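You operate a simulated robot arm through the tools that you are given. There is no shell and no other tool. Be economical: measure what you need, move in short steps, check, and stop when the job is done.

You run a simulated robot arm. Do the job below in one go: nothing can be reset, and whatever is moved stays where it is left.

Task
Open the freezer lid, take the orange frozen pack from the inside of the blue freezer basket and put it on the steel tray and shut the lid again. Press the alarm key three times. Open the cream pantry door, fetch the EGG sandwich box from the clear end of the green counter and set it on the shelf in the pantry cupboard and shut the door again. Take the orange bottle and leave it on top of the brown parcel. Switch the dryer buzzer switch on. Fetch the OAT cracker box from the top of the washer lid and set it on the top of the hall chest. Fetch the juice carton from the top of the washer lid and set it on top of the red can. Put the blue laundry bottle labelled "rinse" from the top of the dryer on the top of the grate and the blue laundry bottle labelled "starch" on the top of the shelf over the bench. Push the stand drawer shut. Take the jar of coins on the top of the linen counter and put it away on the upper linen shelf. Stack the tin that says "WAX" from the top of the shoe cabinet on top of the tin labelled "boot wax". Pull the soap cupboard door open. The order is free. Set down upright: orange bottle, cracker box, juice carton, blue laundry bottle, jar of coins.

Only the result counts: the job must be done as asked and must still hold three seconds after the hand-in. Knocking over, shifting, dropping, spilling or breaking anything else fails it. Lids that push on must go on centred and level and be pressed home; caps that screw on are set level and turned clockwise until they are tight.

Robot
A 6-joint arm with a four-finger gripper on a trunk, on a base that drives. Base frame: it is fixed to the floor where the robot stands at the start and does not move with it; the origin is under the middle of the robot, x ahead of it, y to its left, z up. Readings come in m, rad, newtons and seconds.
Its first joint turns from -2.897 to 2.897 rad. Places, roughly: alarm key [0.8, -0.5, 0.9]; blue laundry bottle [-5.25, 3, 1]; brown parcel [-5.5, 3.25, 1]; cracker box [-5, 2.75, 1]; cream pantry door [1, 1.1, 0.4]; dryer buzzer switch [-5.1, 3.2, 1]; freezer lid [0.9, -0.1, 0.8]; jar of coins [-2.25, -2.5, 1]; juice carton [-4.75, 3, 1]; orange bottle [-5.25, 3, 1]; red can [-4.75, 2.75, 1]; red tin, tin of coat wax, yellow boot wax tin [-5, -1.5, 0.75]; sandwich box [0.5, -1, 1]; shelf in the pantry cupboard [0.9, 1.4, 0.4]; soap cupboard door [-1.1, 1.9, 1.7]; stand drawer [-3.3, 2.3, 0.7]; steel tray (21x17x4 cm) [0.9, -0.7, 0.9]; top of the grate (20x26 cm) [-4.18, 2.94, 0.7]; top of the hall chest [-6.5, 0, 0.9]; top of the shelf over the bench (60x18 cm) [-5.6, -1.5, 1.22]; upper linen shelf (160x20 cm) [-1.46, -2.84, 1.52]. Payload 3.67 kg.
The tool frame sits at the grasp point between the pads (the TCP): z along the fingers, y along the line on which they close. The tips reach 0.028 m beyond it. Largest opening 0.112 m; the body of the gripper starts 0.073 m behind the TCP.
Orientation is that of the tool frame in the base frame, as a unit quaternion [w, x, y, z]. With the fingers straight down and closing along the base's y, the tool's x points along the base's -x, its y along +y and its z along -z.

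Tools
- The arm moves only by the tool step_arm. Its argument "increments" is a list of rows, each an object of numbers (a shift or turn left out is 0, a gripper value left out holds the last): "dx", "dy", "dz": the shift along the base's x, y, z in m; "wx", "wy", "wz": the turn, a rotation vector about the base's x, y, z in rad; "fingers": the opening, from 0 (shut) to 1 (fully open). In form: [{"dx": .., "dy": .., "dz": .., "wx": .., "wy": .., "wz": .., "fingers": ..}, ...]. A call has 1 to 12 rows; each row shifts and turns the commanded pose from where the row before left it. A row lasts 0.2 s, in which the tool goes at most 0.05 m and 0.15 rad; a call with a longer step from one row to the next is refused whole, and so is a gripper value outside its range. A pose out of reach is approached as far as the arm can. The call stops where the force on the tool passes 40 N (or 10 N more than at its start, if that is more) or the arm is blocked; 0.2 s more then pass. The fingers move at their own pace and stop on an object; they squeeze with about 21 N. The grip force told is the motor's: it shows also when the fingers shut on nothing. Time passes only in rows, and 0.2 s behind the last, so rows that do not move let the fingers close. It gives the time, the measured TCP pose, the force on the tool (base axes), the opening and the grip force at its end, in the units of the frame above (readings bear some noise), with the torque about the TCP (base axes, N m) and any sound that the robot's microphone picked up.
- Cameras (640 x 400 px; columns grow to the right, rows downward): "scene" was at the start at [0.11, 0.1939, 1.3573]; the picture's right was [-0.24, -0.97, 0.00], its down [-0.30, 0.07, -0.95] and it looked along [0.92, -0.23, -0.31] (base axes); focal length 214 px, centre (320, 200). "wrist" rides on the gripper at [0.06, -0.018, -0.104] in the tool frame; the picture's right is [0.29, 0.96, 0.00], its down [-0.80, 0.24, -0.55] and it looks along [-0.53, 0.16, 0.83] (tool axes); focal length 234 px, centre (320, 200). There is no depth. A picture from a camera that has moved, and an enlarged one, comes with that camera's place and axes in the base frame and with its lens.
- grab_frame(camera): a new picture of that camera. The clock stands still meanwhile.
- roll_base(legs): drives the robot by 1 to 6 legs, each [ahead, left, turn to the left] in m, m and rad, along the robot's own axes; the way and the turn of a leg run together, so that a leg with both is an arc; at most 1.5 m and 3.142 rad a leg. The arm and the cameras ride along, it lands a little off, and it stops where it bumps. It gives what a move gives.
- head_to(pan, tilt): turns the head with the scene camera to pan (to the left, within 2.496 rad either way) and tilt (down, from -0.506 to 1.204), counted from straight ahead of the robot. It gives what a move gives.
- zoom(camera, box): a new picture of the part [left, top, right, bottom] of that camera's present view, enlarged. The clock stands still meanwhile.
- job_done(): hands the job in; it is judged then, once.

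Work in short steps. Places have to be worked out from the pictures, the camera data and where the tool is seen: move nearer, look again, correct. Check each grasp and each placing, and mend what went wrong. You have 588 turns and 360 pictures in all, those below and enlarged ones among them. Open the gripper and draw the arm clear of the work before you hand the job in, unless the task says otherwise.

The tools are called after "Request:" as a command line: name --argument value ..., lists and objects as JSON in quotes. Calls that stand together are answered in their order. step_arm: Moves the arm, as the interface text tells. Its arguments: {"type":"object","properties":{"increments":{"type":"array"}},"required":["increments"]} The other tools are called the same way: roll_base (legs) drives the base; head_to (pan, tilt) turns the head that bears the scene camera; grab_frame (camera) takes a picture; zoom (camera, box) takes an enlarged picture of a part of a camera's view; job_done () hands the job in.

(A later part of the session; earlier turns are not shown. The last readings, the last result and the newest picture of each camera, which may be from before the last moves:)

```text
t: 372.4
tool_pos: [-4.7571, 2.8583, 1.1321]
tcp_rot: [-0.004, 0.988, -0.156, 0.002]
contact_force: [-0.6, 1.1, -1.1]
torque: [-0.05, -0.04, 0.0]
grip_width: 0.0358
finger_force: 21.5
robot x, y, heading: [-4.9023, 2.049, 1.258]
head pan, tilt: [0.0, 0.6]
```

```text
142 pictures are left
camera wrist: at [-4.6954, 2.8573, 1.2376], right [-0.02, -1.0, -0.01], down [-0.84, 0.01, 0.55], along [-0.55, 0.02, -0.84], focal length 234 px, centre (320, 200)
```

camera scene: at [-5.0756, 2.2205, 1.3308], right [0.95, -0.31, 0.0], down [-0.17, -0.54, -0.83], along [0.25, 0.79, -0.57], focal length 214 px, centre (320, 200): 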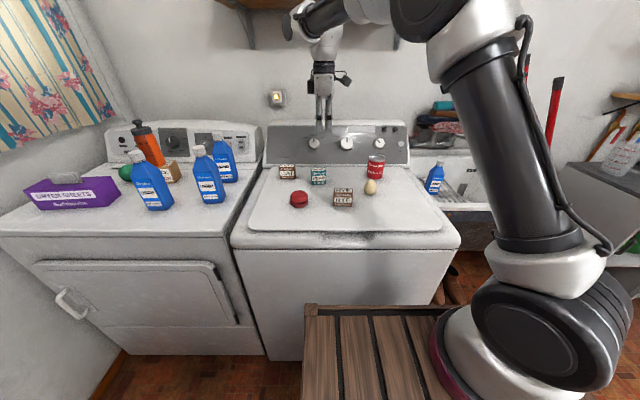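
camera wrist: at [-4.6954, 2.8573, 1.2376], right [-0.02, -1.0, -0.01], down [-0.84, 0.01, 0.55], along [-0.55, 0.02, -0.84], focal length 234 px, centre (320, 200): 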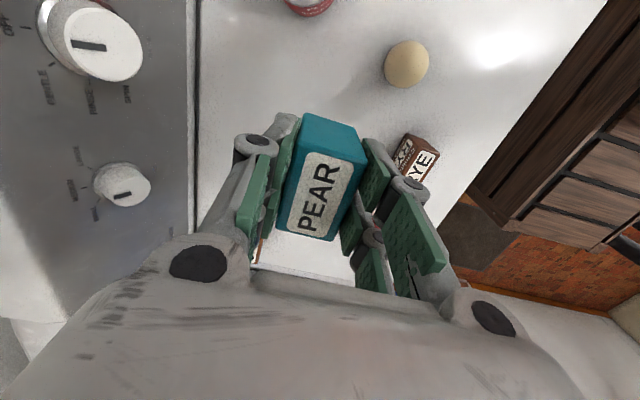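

Request:
step_arm --increments '[{"dx": 0.035, "dz": 0.02}, {"dx": 0.035, "dz": 0.01}]'

Request:
grab_frame --camera "wrist"

Request:
zoom --camera "scene" --box '[300, 80, 440, 200]'

```text
t: 372.9
tool_pos: [-4.6871, 2.8586, 1.1654]
tcp_rot: [-0.005, 0.988, -0.156, 0.002]
contact_force: [-0.5, -0.5, -1.1]
torque: [0.0, -0.01, -0.01]
grip_width: 0.0357
finger_force: 20.4
robot x, y, heading: [-4.9053, 2.0495, 1.261]
head pan, tilt: [0.0, 0.6]
```

```text
141 pictures are left
camera wrist: at [-4.6249, 2.8581, 1.2694], right [-0.02, -1.0, -0.01], down [-0.84, 0.01, 0.55], along [-0.55, 0.02, -0.84], focal length 234 px, centre (320, 200)
```

wrist: 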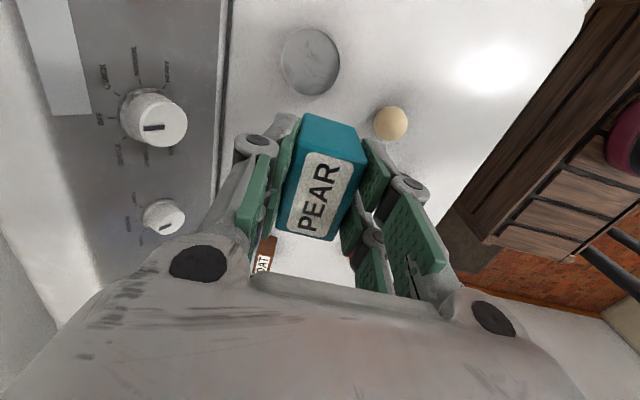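

```text
3.33 times, centred on (370, 140) of scene
camera zoom: at [-5.076, 2.2204, 1.3307], right [0.95, -0.31, 0.0], down [-0.17, -0.54, -0.83], along [0.25, 0.79, -0.57], focal length 715 px, centre (153, 400)
```

zoom: 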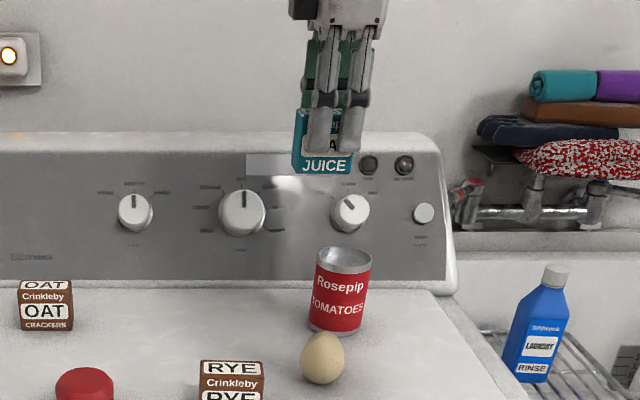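

The can top is centred at (-4.636,2.870). I move over it and check from the scene.

Request:
step_arm --increments '[{"dx": 0.026, "dy": 0.006}, {"dx": 0.025, "dy": 0.0055}, {"dz": -0.03}, {"dz": -0.025}, {}]'

Request:
zoom --camera "scene" --box '[320, 100, 440, 200]'

Request:
grab_frame --camera "wrist"

```text
t: 374.1
tool_pos: [-4.6349, 2.8705, 1.1097]
tcp_rot: [-0.004, 0.987, -0.158, 0.002]
contact_force: [0.0, -0.4, -1.8]
torque: [0.01, 0.0, -0.03]
grip_width: 0.0359
finger_force: 20.8
robot x, y, heading: [-4.8993, 2.0509, 1.255]
head pan, tilt: [0.0, 0.6]
```

```text
4.00 times, centred on (380, 150) of scene
camera zoom: at [-5.0755, 2.2205, 1.3308], right [0.95, -0.31, 0.0], down [-0.17, -0.54, -0.82], along [0.25, 0.79, -0.57], focal length 858 px, centre (80, 400)
```

zoom: 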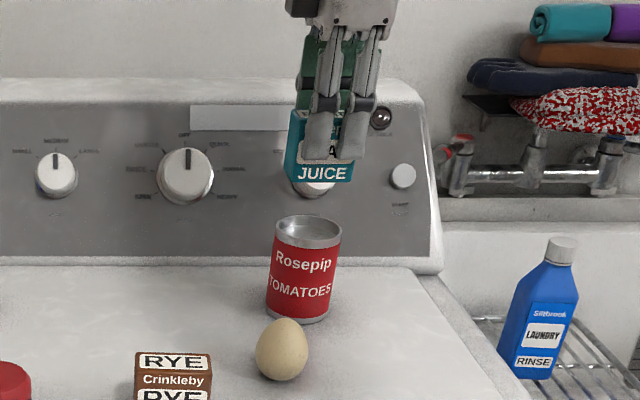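

```text
138 pictures are left
camera wrist: at [-4.5724, 2.8691, 1.2138], right [-0.02, -1.0, -0.01], down [-0.84, 0.02, 0.55], along [-0.55, 0.02, -0.84], focal length 234 px, centre (320, 200)
```

wrist: 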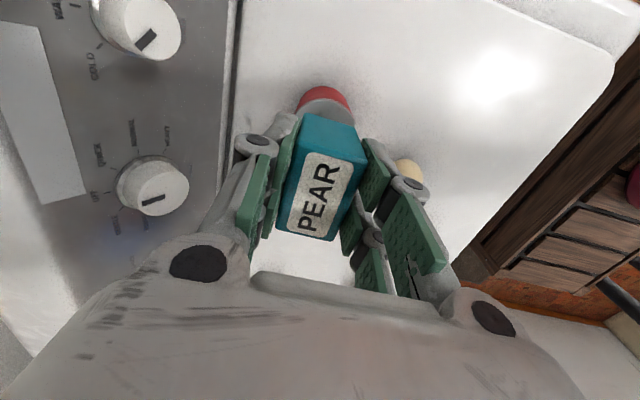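

The relative check says shift about 5 mm forward. I lower onto the can.

Request:
step_arm --increments '[{"dx": -0.001, "dy": -0.005, "dz": -0.02}, {"dz": -0.015}, {"dz": -0.006}]'

Request:
step_arm --increments '[{"dz": -0.004}, {"dz": -0.004}]'

Request:
zoom --camera "scene" --box '[320, 100, 440, 200]'

```text
t: 374.9
tool_pos: [-4.6363, 2.865, 1.0672]
tcp_rot: [-0.005, 0.988, -0.157, 0.003]
contact_force: [0.1, 0.6, -1.3]
torque: [-0.01, -0.01, -0.02]
grip_width: 0.0358
finger_force: 20.9
robot x, y, heading: [-4.9026, 2.0508, 1.255]
head pan, tilt: [0.0, 0.6]
```

```text
t: 375.6
tool_pos: [-4.6363, 2.8665, 1.061]
tcp_rot: [-0.005, 0.988, -0.157, 0.002]
contact_force: [-1.4, -1.7, 13.3]
torque: [-0.13, 0.17, -0.05]
grip_width: 0.0357
finger_force: 21.1
robot x, y, heading: [-4.9028, 2.0501, 1.256]
head pan, tilt: [0.0, 0.6]
```

```text
4.00 times, centred on (380, 150) of scene
camera zoom: at [-5.0758, 2.22, 1.3308], right [0.95, -0.31, 0.0], down [-0.17, -0.54, -0.83], along [0.25, 0.79, -0.56], focal length 858 px, centre (80, 400)
```

zoom: 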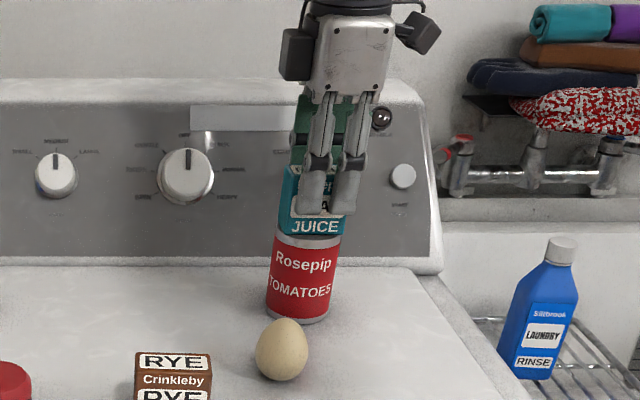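

The carton rests squarely on the can. I release and lift.

Request:
step_arm --increments '[{"dz": 0.002}, {"fingers": 0.5}, {}, {"dz": 0.02}, {"dz": 0.045}, {"dz": 0.045}]'

Request:
zoom --camera "scene" --box '[320, 100, 440, 200]'

```text
t: 376.9
tool_pos: [-4.6355, 2.8664, 1.1688]
tcp_rot: [-0.004, 0.987, -0.158, 0.002]
contact_force: [1.2, 0.4, 0.0]
torque: [-0.05, 0.02, 0.0]
grip_width: 0.0559
finger_force: 0.0
robot x, y, heading: [-4.9006, 2.0487, 1.251]
head pan, tilt: [0.0, 0.6]
```

```text
4.00 times, centred on (380, 150) of scene
camera zoom: at [-5.0755, 2.2207, 1.3308], right [0.95, -0.31, 0.0], down [-0.17, -0.54, -0.82], along [0.25, 0.78, -0.57], focal length 858 px, centre (80, 400)
```

zoom: 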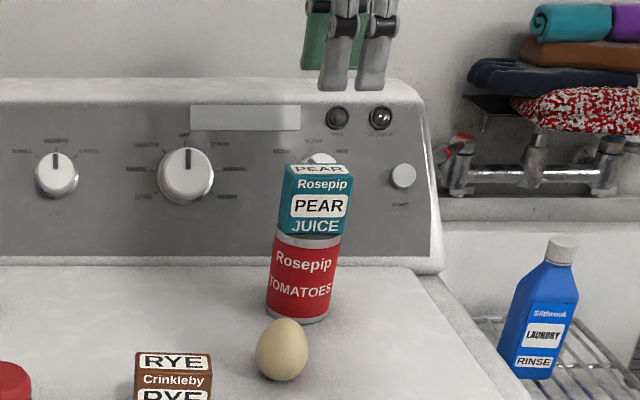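

Now the starch bottle. I raise the arm and drive left 0.5 m.

Request:
step_arm --increments '[{"dz": 0.045}, {"dz": 0.025}, {"dx": -0.04, "dy": 0.01}, {"dx": -0.04, "dy": 0.01}, {"dx": -0.04, "dy": 0.01}, {"dx": -0.04, "dy": 0.01}]'

Request:
roll_base --legs '[[0, 0.45, 0]]'

Request:
grab_frame --camera "wrist"

```text
t: 378.4
tool_pos: [-4.7953, 2.9079, 1.2415]
tcp_rot: [-0.005, 0.987, -0.158, 0.001]
contact_force: [0.8, 0.1, 0.6]
torque: [0.03, 0.06, -0.02]
grip_width: 0.0562
finger_force: 0.0
robot x, y, heading: [-4.9052, 2.0511, 1.259]
head pan, tilt: [0.0, 0.6]
```

```text
t: 381.1
tool_pos: [-5.2155, 3.0489, 1.2411]
tcp_rot: [-0.003, 0.987, -0.16, 0.001]
contact_force: [0.2, 0.7, -0.3]
torque: [-0.04, -0.01, 0.01]
grip_width: 0.0561
finger_force: 0.1
robot x, y, heading: [-5.3312, 2.1953, 1.251]
head pan, tilt: [0.0, 0.6]
```

```text
135 pictures are left
camera wrist: at [-5.1537, 3.0458, 1.3459], right [-0.03, -1.0, -0.01], down [-0.83, 0.02, 0.55], along [-0.55, 0.02, -0.83], focal length 234 px, centre (320, 200)
```

wrist: 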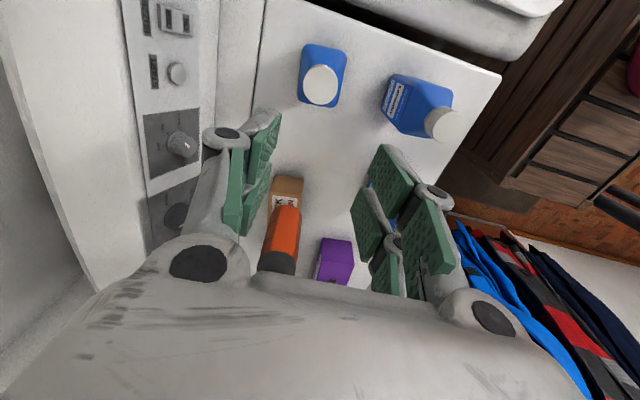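

The rocker is about 18 cm behind STARCH, so there is room for a vertical finger between them. I yaw the tool so its thin side faces the panel, drive 0.1 m closer and position with closed fingers.

Request:
step_arm --increments '[{"wz": -0.14, "fingers": 0}, {"wz": -0.14}, {"wz": -0.14}, {"wz": -0.14}, {"wz": -0.14}, {"wz": -0.14}, {"wz": -0.14}, {"wz": -0.14}, {"wz": -0.14}, {"wz": -0.14}, {"wz": -0.14}]'

Request:
roll_base --legs '[[0.1, 0, 0]]'

Request:
grab_frame --camera "wrist"

```text
t: 383.5
tool_pos: [-5.2183, 3.0423, 1.2441]
tcp_rot: [0.002, -0.597, 0.802, -0.006]
contact_force: [0.0, -0.2, 0.1]
torque: [0.0, 0.02, 0.02]
grip_width: 0.0
finger_force: 21.3
robot x, y, heading: [-5.3275, 2.189, 1.253]
head pan, tilt: [0.0, 0.6]
```

```text
t: 384.6
tool_pos: [-5.1866, 3.1369, 1.2444]
tcp_rot: [0.002, -0.596, 0.803, -0.006]
contact_force: [0.4, 0.2, 0.2]
torque: [0.0, -0.01, -0.03]
grip_width: 0.0
finger_force: 20.8
robot x, y, heading: [-5.2998, 2.2846, 1.251]
head pan, tilt: [0.0, 0.6]
```

```text
134 pictures are left
camera wrist: at [-5.1868, 3.074, 1.3501], right [-1.0, 0.0, -0.01], down [-0.01, 0.84, 0.55], along [0.01, 0.55, -0.84], focal length 234 px, centre (320, 200)
```

wrist: 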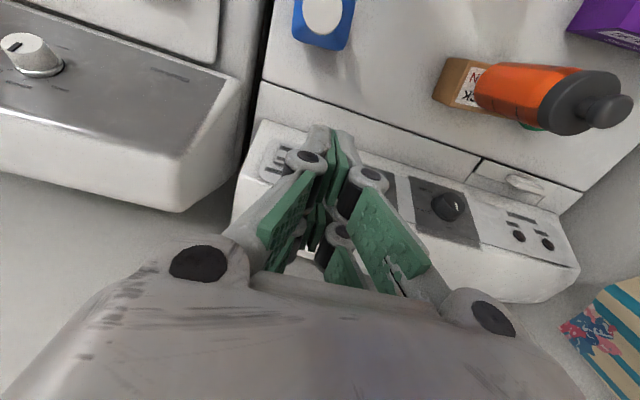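

Request:
zoom --camera "wrist" --box '[220, 90, 348, 180]'

```text
4.44 times, centred on (284, 135) of wrist
camera zoom: at [-5.1868, 3.074, 1.3501], right [-1.0, 0.0, -0.01], down [-0.01, 0.84, 0.55], along [0.01, 0.55, -0.84], focal length 1041 px, centre (480, 489)
```

zoom: 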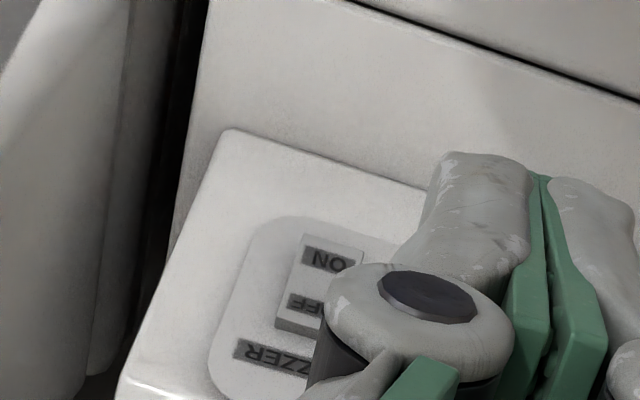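

ON is at about (-5.13,3.21,0.988). I descend vertically just in front of it, keeping clear of STARCH.

Request:
step_arm --increments '[{"dx": 0.022, "dy": 0.017}, {"dx": 0.022, "dy": 0.017}, {"dz": -0.045}, {"dz": -0.045}, {"dz": -0.045}, {"dz": -0.045}, {"dz": -0.03}]'

Request:
zoom --camera "scene" --box '[300, 80, 420, 200]'

Request:
grab_frame --camera "wrist"

```text
t: 386.2
tool_pos: [-5.1408, 3.1623, 1.0386]
tcp_rot: [0.005, -0.596, 0.803, -0.005]
contact_force: [-0.2, -0.9, 0.5]
torque: [0.05, 0.03, 0.0]
grip_width: 0.0
finger_force: 20.7
robot x, y, heading: [-5.3007, 2.2845, 1.246]
head pan, tilt: [0.0, 0.6]
```

```text
3.33 times, centred on (360, 140) of scene
camera zoom: at [-5.4666, 2.4613, 1.3322], right [0.95, -0.32, 0.0], down [-0.18, -0.54, -0.82], along [0.26, 0.78, -0.57], focal length 715 px, centre (187, 400)
```

zoom: 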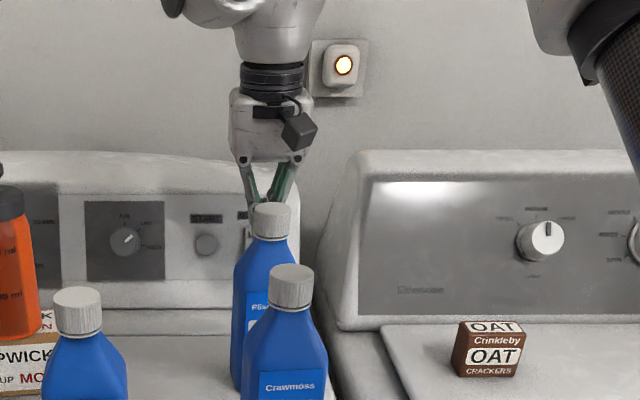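

```text
131 pictures are left
camera wrist: at [-5.1421, 3.1013, 1.1426], right [-1.0, 0.0, -0.01], down [-0.01, 0.83, 0.55], along [0.01, 0.55, -0.83], focal length 234 px, centre (320, 200)
```

wrist: 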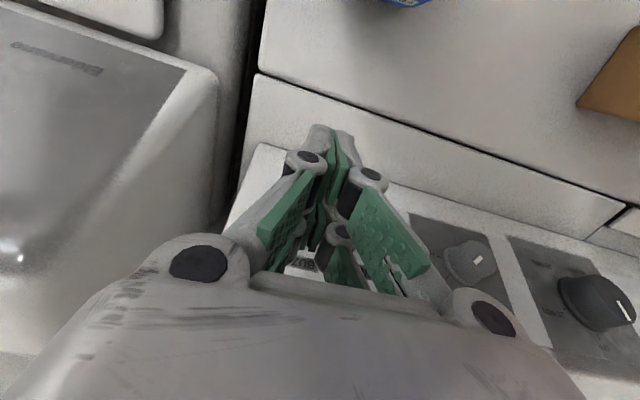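

In place, with the BUZZER label visible just beyond the fingers. I lower a bit and push toward the panel.

Request:
step_arm --increments '[{"dz": -0.024, "dx": 0.004}, {"dx": 0.003, "dy": 0.009}, {"dx": 0.003, "dy": 0.009}, {"dx": 0.002, "dy": 0.005}]'

Request:
step_arm --increments '[{"dx": 0.0013, "dy": 0.004}, {"dx": 0.0013, "dy": 0.004}, {"dx": 0.0013, "dy": 0.004}, {"dx": 0.0013, "dy": 0.004}]'

```text
t: 387.2
tool_pos: [-5.1302, 3.1859, 1.0152]
tcp_rot: [0.004, -0.596, 0.803, -0.004]
contact_force: [0.1, 0.4, 0.4]
torque: [-0.01, 0.0, 0.02]
grip_width: 0.0001
finger_force: 21.0
robot x, y, heading: [-5.2994, 2.2811, 1.249]
head pan, tilt: [0.0, 0.6]
```

```text
t: 388.1
tool_pos: [-5.1293, 3.1915, 1.0176]
tcp_rot: [0.002, -0.597, 0.803, -0.006]
contact_force: [0.4, 0.4, -0.4]
torque: [0.02, 0.0, 0.02]
grip_width: 0.0001
finger_force: 35.7
robot x, y, heading: [-5.2986, 2.2811, 1.247]
head pan, tilt: [0.0, 0.6]
stopped in row 4: the force on the tool passed its limit at 46 N (the readings are from after the stop); the commanded pose is now the measured one
```

46 N was reached but no click was reported. I back off, rise and inspect the rocker.

Request:
step_arm --increments '[{"dx": -0.007, "dy": -0.02}, {"dz": 0.045}, {"dz": 0.045}, {"dz": 0.045}, {"dz": 0.045, "dx": -0.01}, {"dx": -0.04, "dy": -0.01, "dz": 0.02}]'

Request:
zoom --camera "wrist" --box '[200, 60, 328, 160]'

```text
t: 389.5
tool_pos: [-5.1852, 3.1613, 1.2158]
tcp_rot: [0.001, -0.595, 0.804, -0.008]
contact_force: [1.2, 0.1, -0.2]
torque: [0.02, 0.03, 0.0]
grip_width: 0.0
finger_force: 35.3
robot x, y, heading: [-5.3001, 2.2816, 1.244]
head pan, tilt: [0.0, 0.6]
```

```text
4.00 times, centred on (264, 110) of wrist
camera zoom: at [-5.1866, 3.1004, 1.3209], right [-1.0, 0.0, -0.01], down [0.0, 0.84, 0.54], along [0.01, 0.54, -0.84], focal length 937 px, centre (544, 560)
```

zoom: 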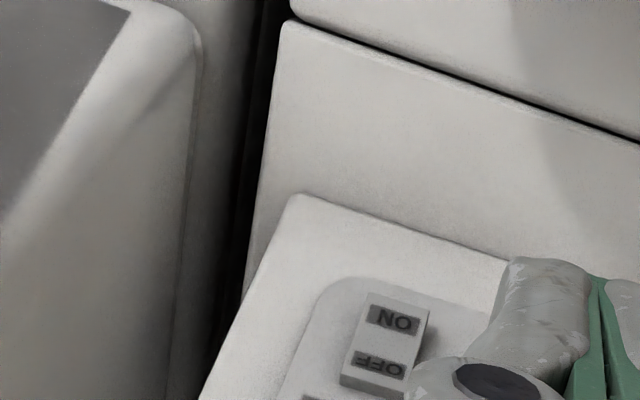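

Request:
zoom --camera "scene" --box '[325, 135, 365, 175]'

Request:
step_arm --increments '[{"dx": 0.0, "dy": 0.0, "dz": 0.02}, {"dx": 0.04, "dy": -0.03}, {"dx": 0.04, "dy": -0.02}]'

Request:
zoom --camera "wrist" --box '[270, 60, 370, 150]'

```text
10.00 times, centred on (345, 155) of scene
camera zoom: at [-5.4665, 2.4613, 1.3322], right [0.95, -0.32, 0.0], down [-0.18, -0.54, -0.82], along [0.26, 0.78, -0.57], focal length 2145 px, centre (70, 650)
```

zoom: 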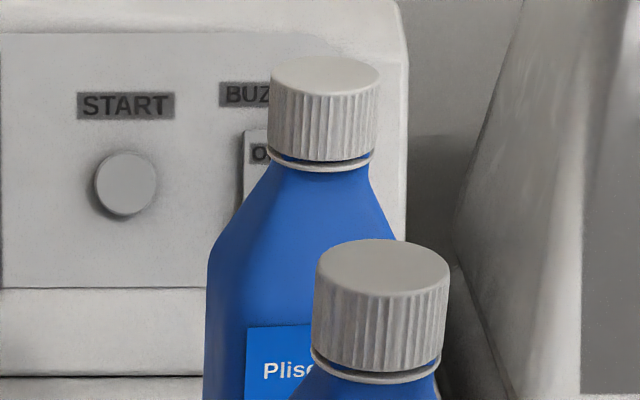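

```text
t: 390.3
tool_pos: [-5.1069, 3.1117, 1.2363]
tcp_rot: [0.002, -0.596, 0.803, -0.008]
contact_force: [-0.6, 0.8, -1.3]
torque: [0.0, -0.04, -0.03]
grip_width: 0.0002
finger_force: 35.6
robot x, y, heading: [-5.2987, 2.2812, 1.254]
head pan, tilt: [0.0, 0.6]
```

```text
4.44 times, centred on (320, 105) of wrist
camera zoom: at [-5.1081, 3.0513, 1.3422], right [-1.0, 0.0, -0.01], down [-0.01, 0.84, 0.54], along [0.01, 0.55, -0.84], focal length 1041 px, centre (320, 622)
```

zoom: 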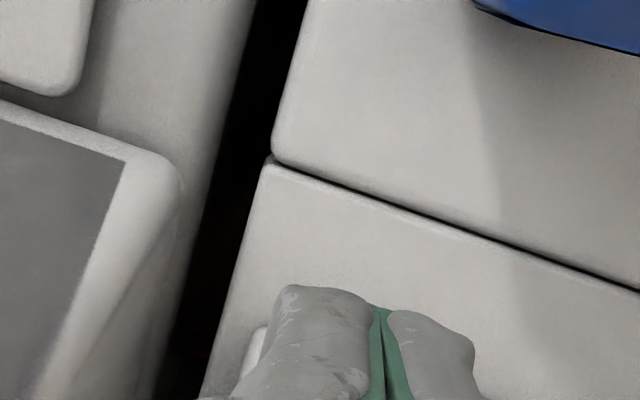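

Inconclusive from here. STARCH blocks the view anyway, so I pick it up now; I'll verify the switch when I come back for the crackers.

Request:
step_arm --increments '[{"dx": -0.038, "dy": -0.03, "fingers": 0.6}, {"dx": -0.037, "dy": -0.034}, {}]'

Request:
grab_frame --camera "wrist"

```text
refused: row 2 steps farther than a row can; nothing moved
```

```text
127 pictures are left
camera wrist: at [-5.1081, 3.0513, 1.3422], right [-1.0, 0.0, -0.01], down [-0.01, 0.84, 0.54], along [0.01, 0.55, -0.84], focal length 234 px, centre (320, 200)
```

wrist: 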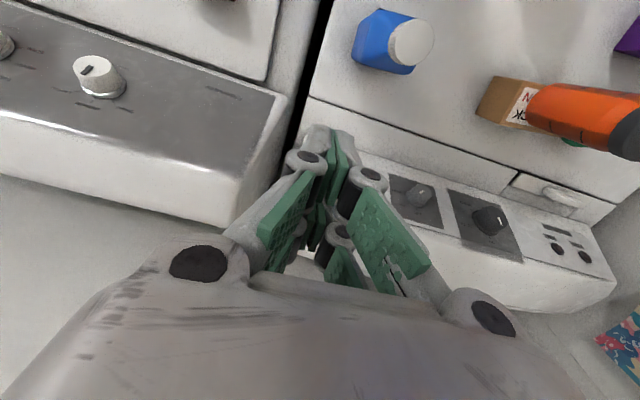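

Request:
step_arm --increments '[{"dx": -0.023, "dy": -0.021, "fingers": 0.6}, {"dx": -0.023, "dy": -0.021}, {"dx": -0.022, "dy": -0.021}, {"dz": -0.045}, {}]'

Request:
grab_frame --camera "wrist"

```text
t: 391.5
tool_pos: [-5.1748, 3.0464, 1.1914]
tcp_rot: [0.002, -0.596, 0.803, -0.007]
contact_force: [-0.5, 0.8, 0.5]
torque: [-0.01, -0.03, -0.02]
grip_width: 0.0671
finger_force: 0.0
robot x, y, heading: [-5.2991, 2.2817, 1.253]
head pan, tilt: [0.0, 0.6]
```

```text
126 pictures are left
camera wrist: at [-5.1746, 2.9856, 1.2965], right [-1.0, 0.0, -0.01], down [-0.01, 0.84, 0.55], along [0.01, 0.55, -0.84], focal length 234 px, centre (320, 200)
```

wrist: 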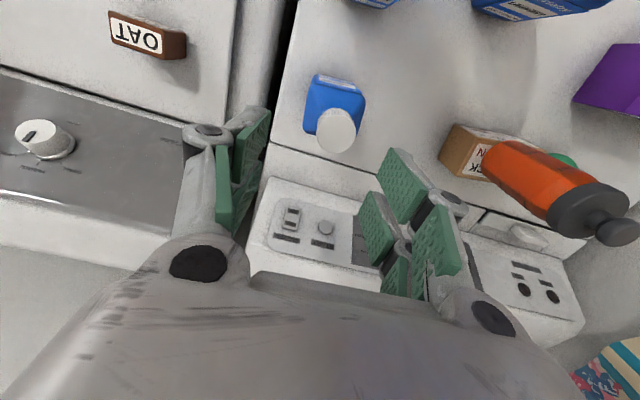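

The rocker is visible here beside the bottle, so I zoom on it before gripping.

Request:
zoom --camera "wrist" --box '[250, 180, 350, 260]'

```text
5.00 times, centred on (300, 220) of wrist
camera zoom: at [-5.1746, 2.9856, 1.2965], right [-1.0, 0.0, -0.01], down [-0.01, 0.84, 0.55], along [0.01, 0.55, -0.84], focal length 1171 px, centre (420, 100)
```

zoom: 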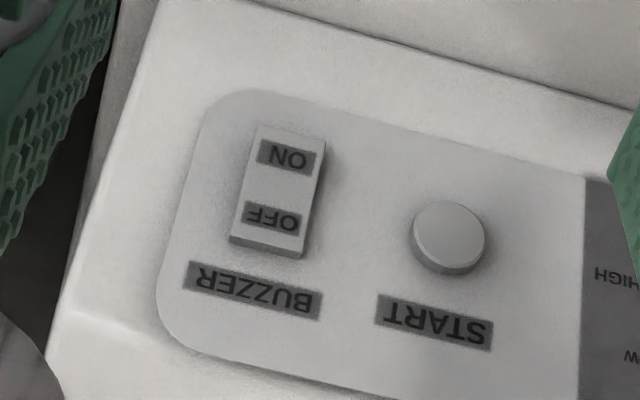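

The rocker looks like its OFF end is raised, but I'll verify on return. Now I grip STARCH's cap.

Request:
step_arm --increments '[{"dx": -0.01, "dy": -0.006, "dz": -0.035}, {"dz": -0.03}]'

Request:
grab_frame --camera "wrist"

```text
t: 392.1
tool_pos: [-5.1849, 3.0417, 1.1275]
tcp_rot: [0.002, -0.596, 0.803, -0.007]
contact_force: [-0.3, -0.7, 0.3]
torque: [0.05, 0.01, -0.02]
grip_width: 0.0673
finger_force: 0.1
robot x, y, heading: [-5.3013, 2.2831, 1.249]
head pan, tilt: [0.0, 0.6]
```

```text
124 pictures are left
camera wrist: at [-5.1857, 2.9808, 1.232], right [-1.0, 0.0, -0.01], down [-0.01, 0.84, 0.55], along [0.01, 0.55, -0.84], focal length 234 px, centre (320, 200)
```

wrist: 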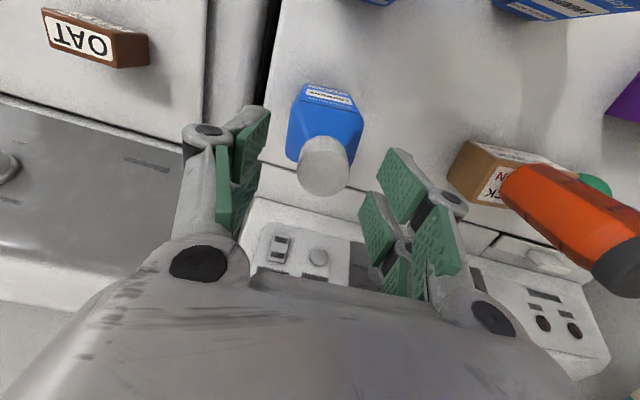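

Request:
step_arm --increments '[{"dx": -0.002, "dy": -0.01}, {"dz": -0.016}, {"fingers": 0.3}, {"fingers": 0}, {}]'

Request:
step_arm --increments '[{"dz": 0.03}, {"dz": 0.04}, {"dz": 0.03}]'

Request:
zoom --camera "scene" --box '[280, 80, 400, 200]'

```text
t: 393.3
tool_pos: [-5.1868, 3.0328, 1.111]
tcp_rot: [0.002, -0.596, 0.803, -0.008]
contact_force: [-1.6, 0.4, 0.3]
torque: [0.03, 0.13, 0.01]
grip_width: 0.0331
finger_force: 21.3
robot x, y, heading: [-5.299, 2.2831, 1.248]
head pan, tilt: [0.0, 0.6]
```

```text
t: 394.1
tool_pos: [-5.1869, 3.0326, 1.2113]
tcp_rot: [0.002, -0.596, 0.803, -0.008]
contact_force: [0.2, 0.1, -4.4]
torque: [-0.08, 0.0, 0.03]
grip_width: 0.033
finger_force: 21.1
robot x, y, heading: [-5.3013, 2.282, 1.249]
head pan, tilt: [0.0, 0.6]
```

```text
3.33 times, centred on (340, 140) of scene
camera zoom: at [-5.4669, 2.4612, 1.3321], right [0.95, -0.32, 0.0], down [-0.18, -0.54, -0.82], along [0.26, 0.78, -0.57], focal length 715 px, centre (253, 400)
```

zoom: 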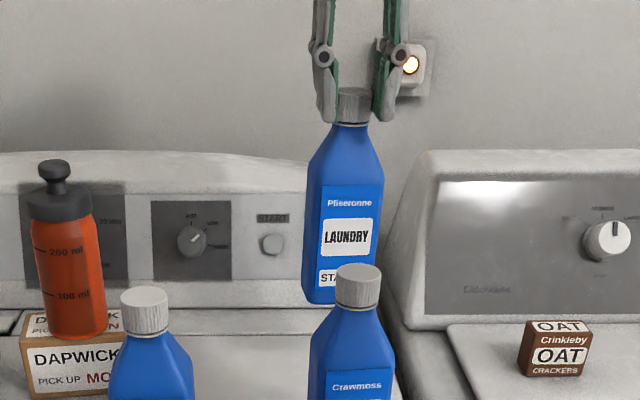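

It is STARCH. I raise it and shift right so that it clears the bottles in front, then back the base out.

Request:
step_arm --increments '[{"dz": 0.045}, {"dz": 0.04}, {"dx": 0.035, "dy": -0.012}, {"dx": 0.035, "dy": -0.012}, {"dx": 0.035, "dy": -0.012}]'

Request:
roll_base --legs '[[-0.42, 0, 0]]'

Request:
zoom --camera "scene" --box '[240, 120, 420, 220]'

Request:
head_to --pan 2.2 --tilt 0.2

Request:
grab_frame --camera "scene"

```text
t: 395.3
tool_pos: [-5.081, 2.9977, 1.2971]
tcp_rot: [0.001, -0.597, 0.803, -0.007]
contact_force: [-0.6, 0.1, -3.9]
torque: [-0.06, 0.01, -0.01]
grip_width: 0.0331
finger_force: 21.1
robot x, y, heading: [-5.3019, 2.284, 1.249]
head pan, tilt: [0.0, 0.6]
```

```text
t: 397.9
tool_pos: [-5.2168, 2.5923, 1.2974]
tcp_rot: [0.001, -0.598, 0.802, -0.007]
contact_force: [-0.6, -0.7, -2.9]
torque: [-0.04, 0.05, 0.01]
grip_width: 0.0332
finger_force: 21.2
robot x, y, heading: [-5.4352, 1.8798, 1.253]
head pan, tilt: [0.0, 0.6]
```

```text
3.56 times, centred on (330, 170) of scene
camera zoom: at [-5.6007, 2.0558, 1.3321], right [0.95, -0.31, 0.0], down [-0.18, -0.54, -0.82], along [0.26, 0.78, -0.57], focal length 763 px, centre (284, 307)
```

zoom: 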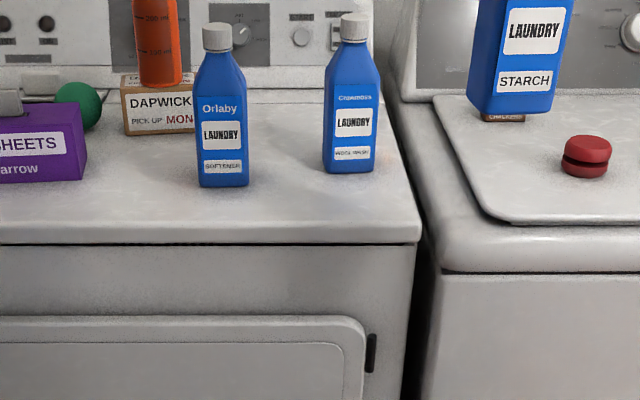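

```text
t: 400.0
tool_pos: [-5.219, 2.5866, 1.2992]
tcp_rot: [0.004, -0.598, 0.802, -0.006]
contact_force: [0.3, -0.4, -2.8]
torque: [-0.09, 0.0, -0.02]
grip_width: 0.0328
finger_force: 21.1
robot x, y, heading: [-5.4334, 1.8736, 1.252]
head pan, tilt: [2.201, 0.201]
```

```text
121 pictures are left
camera scene: at [-5.7169, 1.9434, 1.3698], right [-0.31, 0.95, 0.0], down [0.19, 0.06, -0.98], along [-0.93, -0.3, -0.2], focal length 214 px, centre (320, 200)
```

scene: 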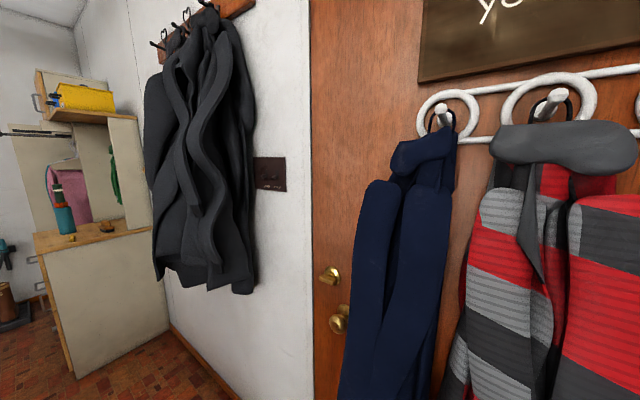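

STARCH is confirmed. I turn the robot clockwise toward the rest of the hall and look south.

Request:
roll_base --legs '[[0, 0, -1.57], [0, 0, -1.0]]'

Request:
head_to --pan -0.5 --tilt 0.25

Request:
grab_frame --camera "scene"

```text
t: 406.7
tool_pos: [-5.2107, 1.1693, 1.2992]
tcp_rot: [-0.005, 0.591, 0.806, -0.006]
contact_force: [0.6, 0.2, -3.9]
torque: [0.05, 0.0, 0.01]
grip_width: 0.033
finger_force: 20.9
robot x, y, heading: [-5.4301, 1.8795, -1.296]
head pan, tilt: [2.201, 0.201]
```

```text
t: 409.1
tool_pos: [-5.2139, 1.175, 1.3026]
tcp_rot: [-0.003, 0.591, 0.807, -0.007]
contact_force: [-0.4, -0.1, -4.1]
torque: [0.06, 0.09, 0.03]
grip_width: 0.033
finger_force: 21.3
robot x, y, heading: [-5.4325, 1.8788, -1.298]
head pan, tilt: [-0.499, 0.25]
```

```text
120 pictures are left
camera scene: at [-5.239, 1.82, 1.3641], right [-0.98, 0.22, 0.0], down [0.05, 0.25, -0.97], along [-0.21, -0.94, -0.25], focal length 214 px, centre (320, 200)
```

scene: 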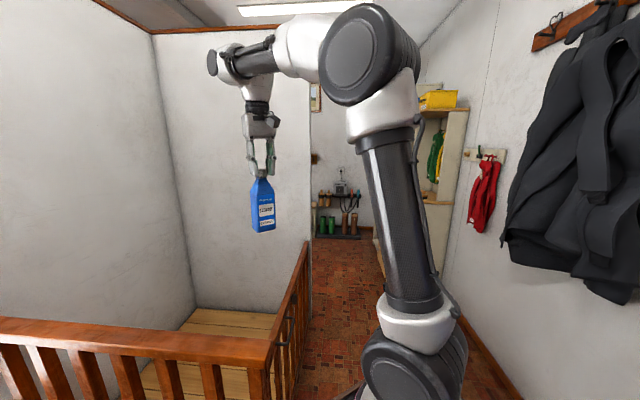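

There is a corridor between the railing and the coat wall. I turn to face down it and look again.

Request:
roll_base --legs '[[0, 0, -0.59], [0.1, -0.08, 0]]'

Request:
head_to --pan -0.1 --tilt 0.25

Request:
grab_frame --camera "scene"

```text
t: 412.1
tool_pos: [-5.7522, 1.1018, 1.3027]
tcp_rot: [-0.005, 0.802, 0.597, -0.006]
contact_force: [-0.5, -0.1, -3.6]
torque: [0.04, -0.03, 0.02]
grip_width: 0.0329
finger_force: 21.0
robot x, y, heading: [-5.541, 1.8043, -1.888]
head pan, tilt: [-0.499, 0.25]
```

```text
t: 412.9
tool_pos: [-5.7613, 1.1049, 1.3031]
tcp_rot: [-0.001, 0.802, 0.597, -0.005]
contact_force: [-0.1, 0.1, -3.4]
torque: [0.05, 0.0, 0.01]
grip_width: 0.0329
finger_force: 20.9
robot x, y, heading: [-5.5386, 1.8059, -1.888]
head pan, tilt: [-0.099, 0.25]
```

```text
119 pictures are left
camera scene: at [-5.37, 1.6303, 1.363], right [-0.91, 0.41, 0.01], down [0.09, 0.23, -0.97], along [-0.4, -0.88, -0.25], focal length 214 px, centre (320, 200)
```

scene: 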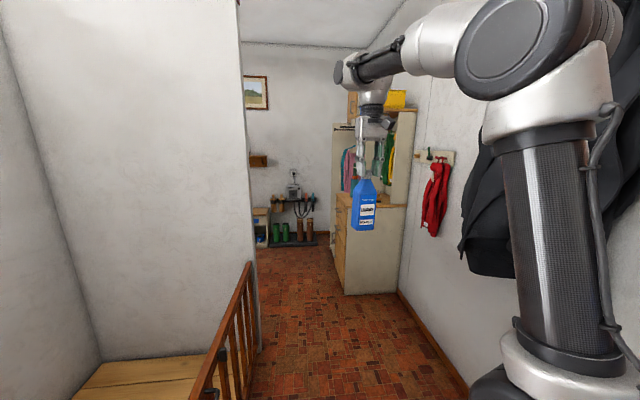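

The corridor passes between the wall and the chest. I drive ahead, keeping left of the chest.

Request:
roll_base --legs '[[0.7, 0.1, 0], [0.8, 0, 0]]'

Request:
head_to --pan 0.4 --tilt 0.25

Request:
grab_frame --camera "scene"

```text
t: 420.6
tool_pos: [-6.1273, -0.3404, 1.3014]
tcp_rot: [-0.002, 0.8, 0.601, -0.004]
contact_force: [0.6, 0.0, -3.1]
torque: [0.04, -0.02, 0.0]
grip_width: 0.0327
finger_force: 20.5
robot x, y, heading: [-5.912, 0.3647, -1.885]
head pan, tilt: [-0.099, 0.25]
```

```text
t: 421.6
tool_pos: [-6.1267, -0.3418, 1.3005]
tcp_rot: [0.0, 0.799, 0.601, -0.004]
contact_force: [-1.2, 1.2, -3.7]
torque: [0.03, -0.01, -0.02]
grip_width: 0.033
finger_force: 21.0
robot x, y, heading: [-5.912, 0.3647, -1.883]
head pan, tilt: [0.4, 0.25]
```

```text
118 pictures are left
camera scene: at [-5.7045, 0.1849, 1.363], right [-1.0, -0.09, 0.0], down [-0.02, 0.25, -0.97], along [0.09, -0.97, -0.25], focal length 214 px, centre (320, 200)
```

scene: 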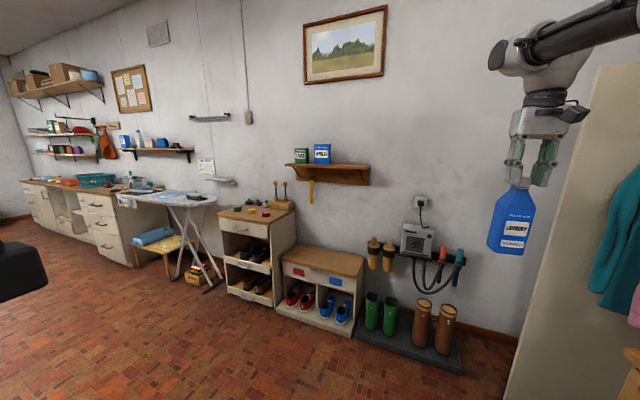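

I see the bench, the shelf over it (free space at its right end), the shoe cabinet with tins, and the linen counter further left. I drive closer to the shelf.

Request:
roll_base --legs '[[0.35, 0, 0], [0, 0.45, 0]]'

Request:
head_to --pan 0.1 --tilt 0.15

Request:
grab_frame --camera "scene"

```text
t: 423.2
tool_pos: [-6.2123, -0.4345, 1.3016]
tcp_rot: [-0.001, 0.826, 0.564, -0.004]
contact_force: [0.4, 0.7, -3.5]
torque: [0.04, -0.02, 0.04]
grip_width: 0.0332
finger_force: 21.7
robot x, y, heading: [-5.928, 0.2428, -1.973]
head pan, tilt: [0.4, 0.25]
stopped in leg 1: the robot was blocked; the commanded pose is now the measured one
```

```text
t: 424.0
tool_pos: [-6.2126, -0.4344, 1.299]
tcp_rot: [-0.002, 0.826, 0.564, -0.005]
contact_force: [-0.5, -0.1, -3.7]
torque: [0.05, -0.05, -0.04]
grip_width: 0.0327
finger_force: 21.1
robot x, y, heading: [-5.9314, 0.2436, -1.972]
head pan, tilt: [0.099, 0.15]
```

```text
117 pictures are left
camera scene: at [-5.7717, 0.0544, 1.3722], right [-0.95, 0.3, 0.0], down [0.04, 0.14, -0.99], along [-0.29, -0.94, -0.15], focal length 214 px, centre (320, 200)
```

scene: 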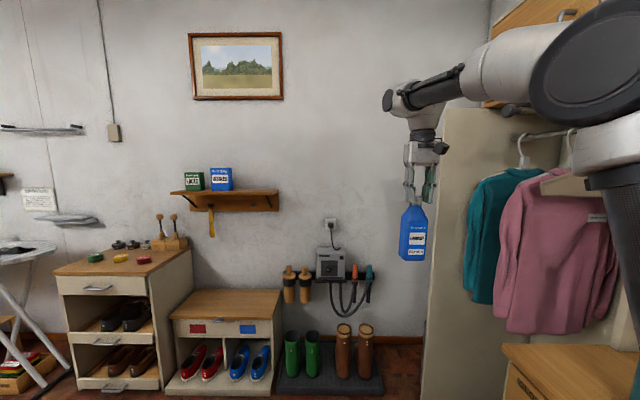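

I bumped the chest on the right. I move left first, straighten, then go forward.

Request:
roll_base --legs '[[-0.05, 0.25, 0], [0, 0.2, 0.085], [0.3, 0, 0]]'

Request:
grab_frame --camera "scene"

```text
t: 425.6
tool_pos: [-6.0325, -0.4826, 1.3004]
tcp_rot: [-0.001, 0.797, 0.605, -0.004]
contact_force: [-0.5, -0.1, -2.8]
torque: [0.04, 0.0, 0.02]
grip_width: 0.0329
finger_force: 21.1
robot x, y, heading: [-5.8234, 0.2205, -1.875]
head pan, tilt: [0.099, 0.15]
stopped in leg 1: the robot was blocked; the commanded pose is now the measured one
```

```text
116 pictures are left
camera scene: at [-5.6421, 0.0492, 1.3722], right [-0.98, 0.2, 0.0], down [0.03, 0.15, -0.99], along [-0.2, -0.97, -0.15], focal length 214 px, centre (320, 200)
```

scene: 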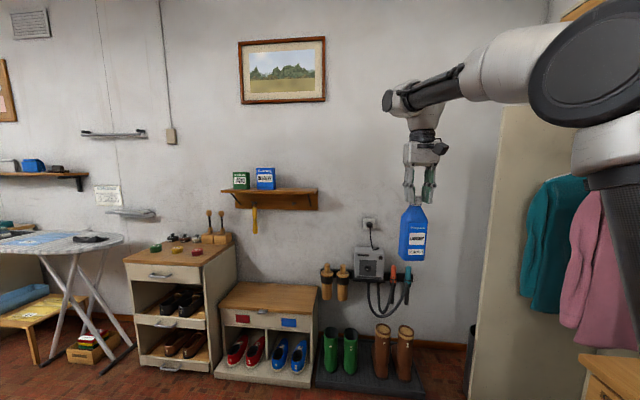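

Blocked by the wall corner on the left. I go forward first, then left.

Request:
roll_base --legs '[[0.4, 0, -0.01]]'

Request:
roll_base --legs '[[0, 0.3, 0]]'

Request:
grab_frame --camera "scene"

```text
t: 428.1
tool_pos: [-6.1572, -0.8572, 1.3002]
tcp_rot: [-0.001, 0.8, 0.6, -0.004]
contact_force: [-0.6, -0.4, -4.6]
torque: [0.05, -0.01, -0.02]
grip_width: 0.0328
finger_force: 20.8
robot x, y, heading: [-5.9433, -0.1562, -1.882]
head pan, tilt: [0.099, 0.15]
```

```text
t: 430.1
tool_pos: [-5.8759, -0.9485, 1.3005]
tcp_rot: [-0.002, 0.8, 0.6, -0.004]
contact_force: [0.6, 0.2, -3.3]
torque: [0.07, -0.01, -0.03]
grip_width: 0.033
finger_force: 21.0
robot x, y, heading: [-5.6591, -0.2502, -1.885]
head pan, tilt: [0.099, 0.15]
```

```text
115 pictures are left
camera scene: at [-5.48, -0.422, 1.3722], right [-0.98, 0.21, 0.0], down [0.03, 0.15, -0.99], along [-0.21, -0.97, -0.15], focal length 214 px, centre (320, 200)
```

scene: 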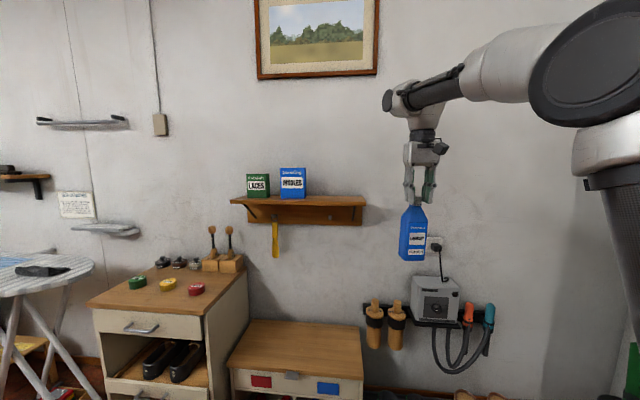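

The shelf's right-front top corner is at (-5.918,-1.397,1.22), and the free spot is centred near (-5.824,-1.519). I raise the bottle first, then drive in.

Request:
step_arm --increments '[{"dx": 0.012, "dy": 0.038, "dz": 0.02}, {"dz": 0.045}, {"dz": 0.045}, {"dz": 0.045}]'

Request:
roll_base --legs '[[0.4, 0.22, 0]]'

Request:
grab_frame --camera "wrist"

Request:
grab_frame --camera "scene"

```text
t: 431.1
tool_pos: [-5.8629, -0.9071, 1.4235]
tcp_rot: [0.001, 0.8, 0.599, -0.006]
contact_force: [0.0, -0.3, -3.0]
torque: [0.08, 0.0, 0.01]
grip_width: 0.0329
finger_force: 20.9
out of reach, approached as far as the arm can: row 4
robot x, y, heading: [-5.6577, -0.2507, -1.885]
head pan, tilt: [0.099, 0.15]
```

```text
t: 433.9
tool_pos: [-5.7697, -1.3626, 1.4222]
tcp_rot: [0.0, 0.797, 0.604, -0.006]
contact_force: [-0.4, -0.5, -2.6]
torque: [0.08, 0.02, -0.02]
grip_width: 0.0329
finger_force: 21.1
robot x, y, heading: [-5.5708, -0.7028, -1.874]
head pan, tilt: [0.099, 0.15]
```

```text
114 pictures are left
camera wrist: at [-5.7694, -1.2976, 1.5268], right [1.0, 0.02, -0.01], down [0.02, -0.83, 0.56], along [0.0, -0.56, -0.83], focal length 234 px, centre (320, 200)
```

wrist: 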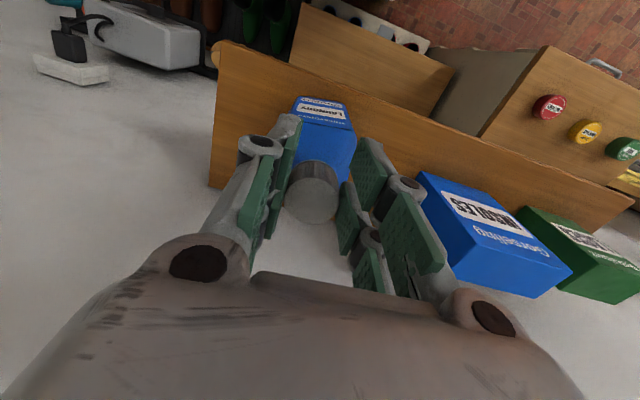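

```text
113 pictures are left
camera scene: at [-5.3922, -0.8719, 1.3722], right [-0.98, 0.2, 0.0], down [0.03, 0.15, -0.99], along [-0.2, -0.97, -0.15], focal length 214 px, centre (320, 200)
```

scene: 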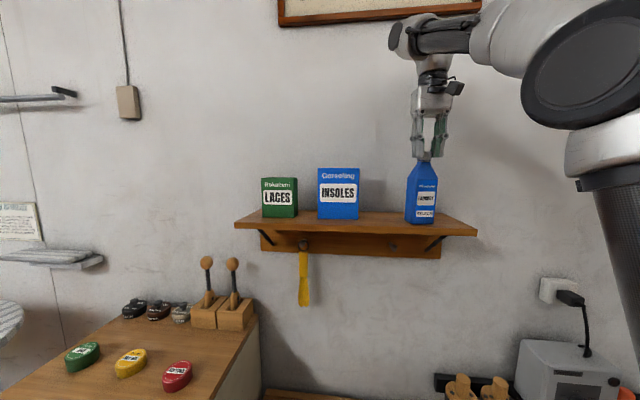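

The lateral position is right, and I need about 16 cm further in. I raise 2.5 cm first.

Request:
step_arm --increments '[{"dz": 0.025}, {}]'

Request:
step_arm --increments '[{"dx": -0.013, "dy": -0.038}, {"dx": -0.013, "dy": -0.038}, {"dx": -0.013, "dy": -0.038}, {"dx": -0.011, "dy": -0.034}]'

Request:
zoom --camera "scene" --box '[300, 100, 500, 260]'

```text
t: 434.5
tool_pos: [-5.7686, -1.3545, 1.426]
tcp_rot: [0.002, 0.797, 0.604, -0.007]
contact_force: [-0.3, -0.3, -3.5]
torque: [0.07, 0.01, 0.01]
grip_width: 0.0329
finger_force: 21.0
out of reach, approached as far as the arm can: row 1
robot x, y, heading: [-5.571, -0.6993, -1.875]
head pan, tilt: [0.099, 0.15]
```

```text
t: 435.2
tool_pos: [-5.7993, -1.4333, 1.399]
tcp_rot: [0.006, 0.797, 0.604, -0.012]
contact_force: [1.5, -2.8, 13.0]
torque: [-0.32, 0.01, 0.0]
grip_width: 0.0324
finger_force: 21.2
out of reach, approached as far as the arm can: row 1, 2, 3
robot x, y, heading: [-5.572, -0.6981, -1.871]
head pan, tilt: [0.099, 0.15]
stopped in row 3: the force on the tool passed its limit at 68 N (the readings are from after the stop); the commanded pose is now the measured one
```

```text
2.50 times, centred on (400, 180) of scene
camera zoom: at [-5.3918, -0.8716, 1.3722], right [-0.98, 0.2, 0.0], down [0.03, 0.15, -0.99], along [-0.2, -0.97, -0.15], focal length 536 px, centre (120, 250)
```

zoom: 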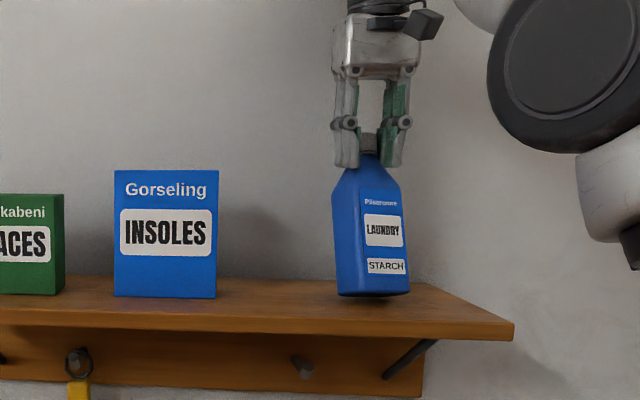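

The bottle bottom touches the shelf surface. I check with the wrist camera where it stands.

Request:
grab_frame --camera "wrist"

```text
111 pictures are left
camera wrist: at [-5.7995, -1.3681, 1.5026], right [1.0, 0.02, -0.01], down [0.02, -0.82, 0.57], along [0.0, -0.57, -0.82], focal length 234 px, centre (320, 200)
```

wrist: 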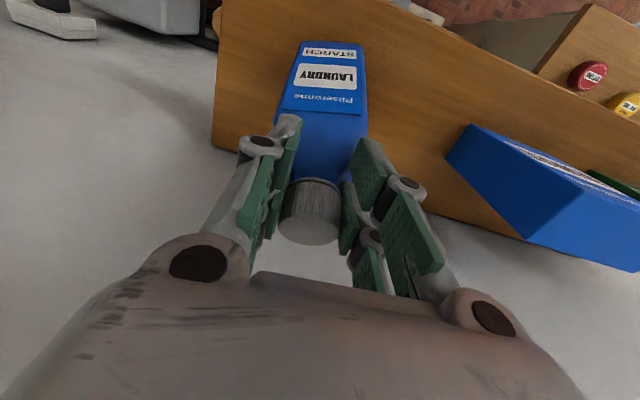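

The bottle got tilted about 18° in the grip (base lagging toward me). I pitch the tool forward by that angle to bring the bottle upright, while lifting.

Request:
step_arm --increments '[{"dz": 0.02, "dy": 0.01}, {"wx": -0.098, "wy": 0.032, "dz": 0.012}, {"wx": -0.098, "wy": 0.032, "dz": 0.012}, {"wx": -0.098, "wy": 0.032, "dz": 0.01}]'

Request:
grab_frame --camera "wrist"

Request:
zoom --camera "scene" --box '[300, 100, 500, 260]'

```text
t: 436.2
tool_pos: [-5.798, -1.4207, 1.4402]
tcp_rot: [0.093, 0.786, 0.595, -0.137]
contact_force: [-0.2, -0.6, -4.0]
torque: [0.06, -0.04, 0.02]
grip_width: 0.0323
finger_force: 21.4
out of reach, approached as far as the arm can: row 1
robot x, y, heading: [-5.5774, -0.6991, -1.876]
head pan, tilt: [0.099, 0.15]
```

```text
110 pictures are left
camera wrist: at [-5.7896, -1.3265, 1.5199], right [0.99, 0.0, -0.11], down [0.09, -0.62, 0.78], along [-0.07, -0.78, -0.62], focal length 234 px, centre (320, 200)
```

wrist: 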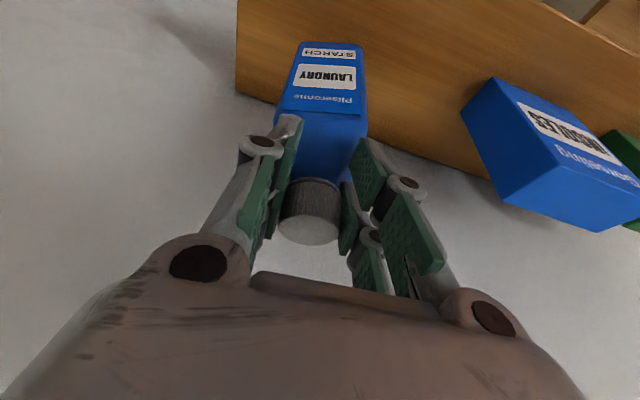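

```text
2.50 times, centred on (400, 180) of scene
camera zoom: at [-5.3922, -0.8721, 1.3722], right [-0.98, 0.2, 0.0], down [0.03, 0.15, -0.99], along [-0.2, -0.97, -0.15], focal length 536 px, centre (120, 250)
```

zoom: 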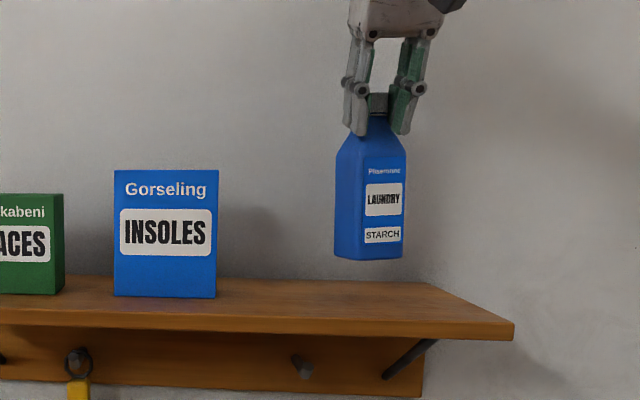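

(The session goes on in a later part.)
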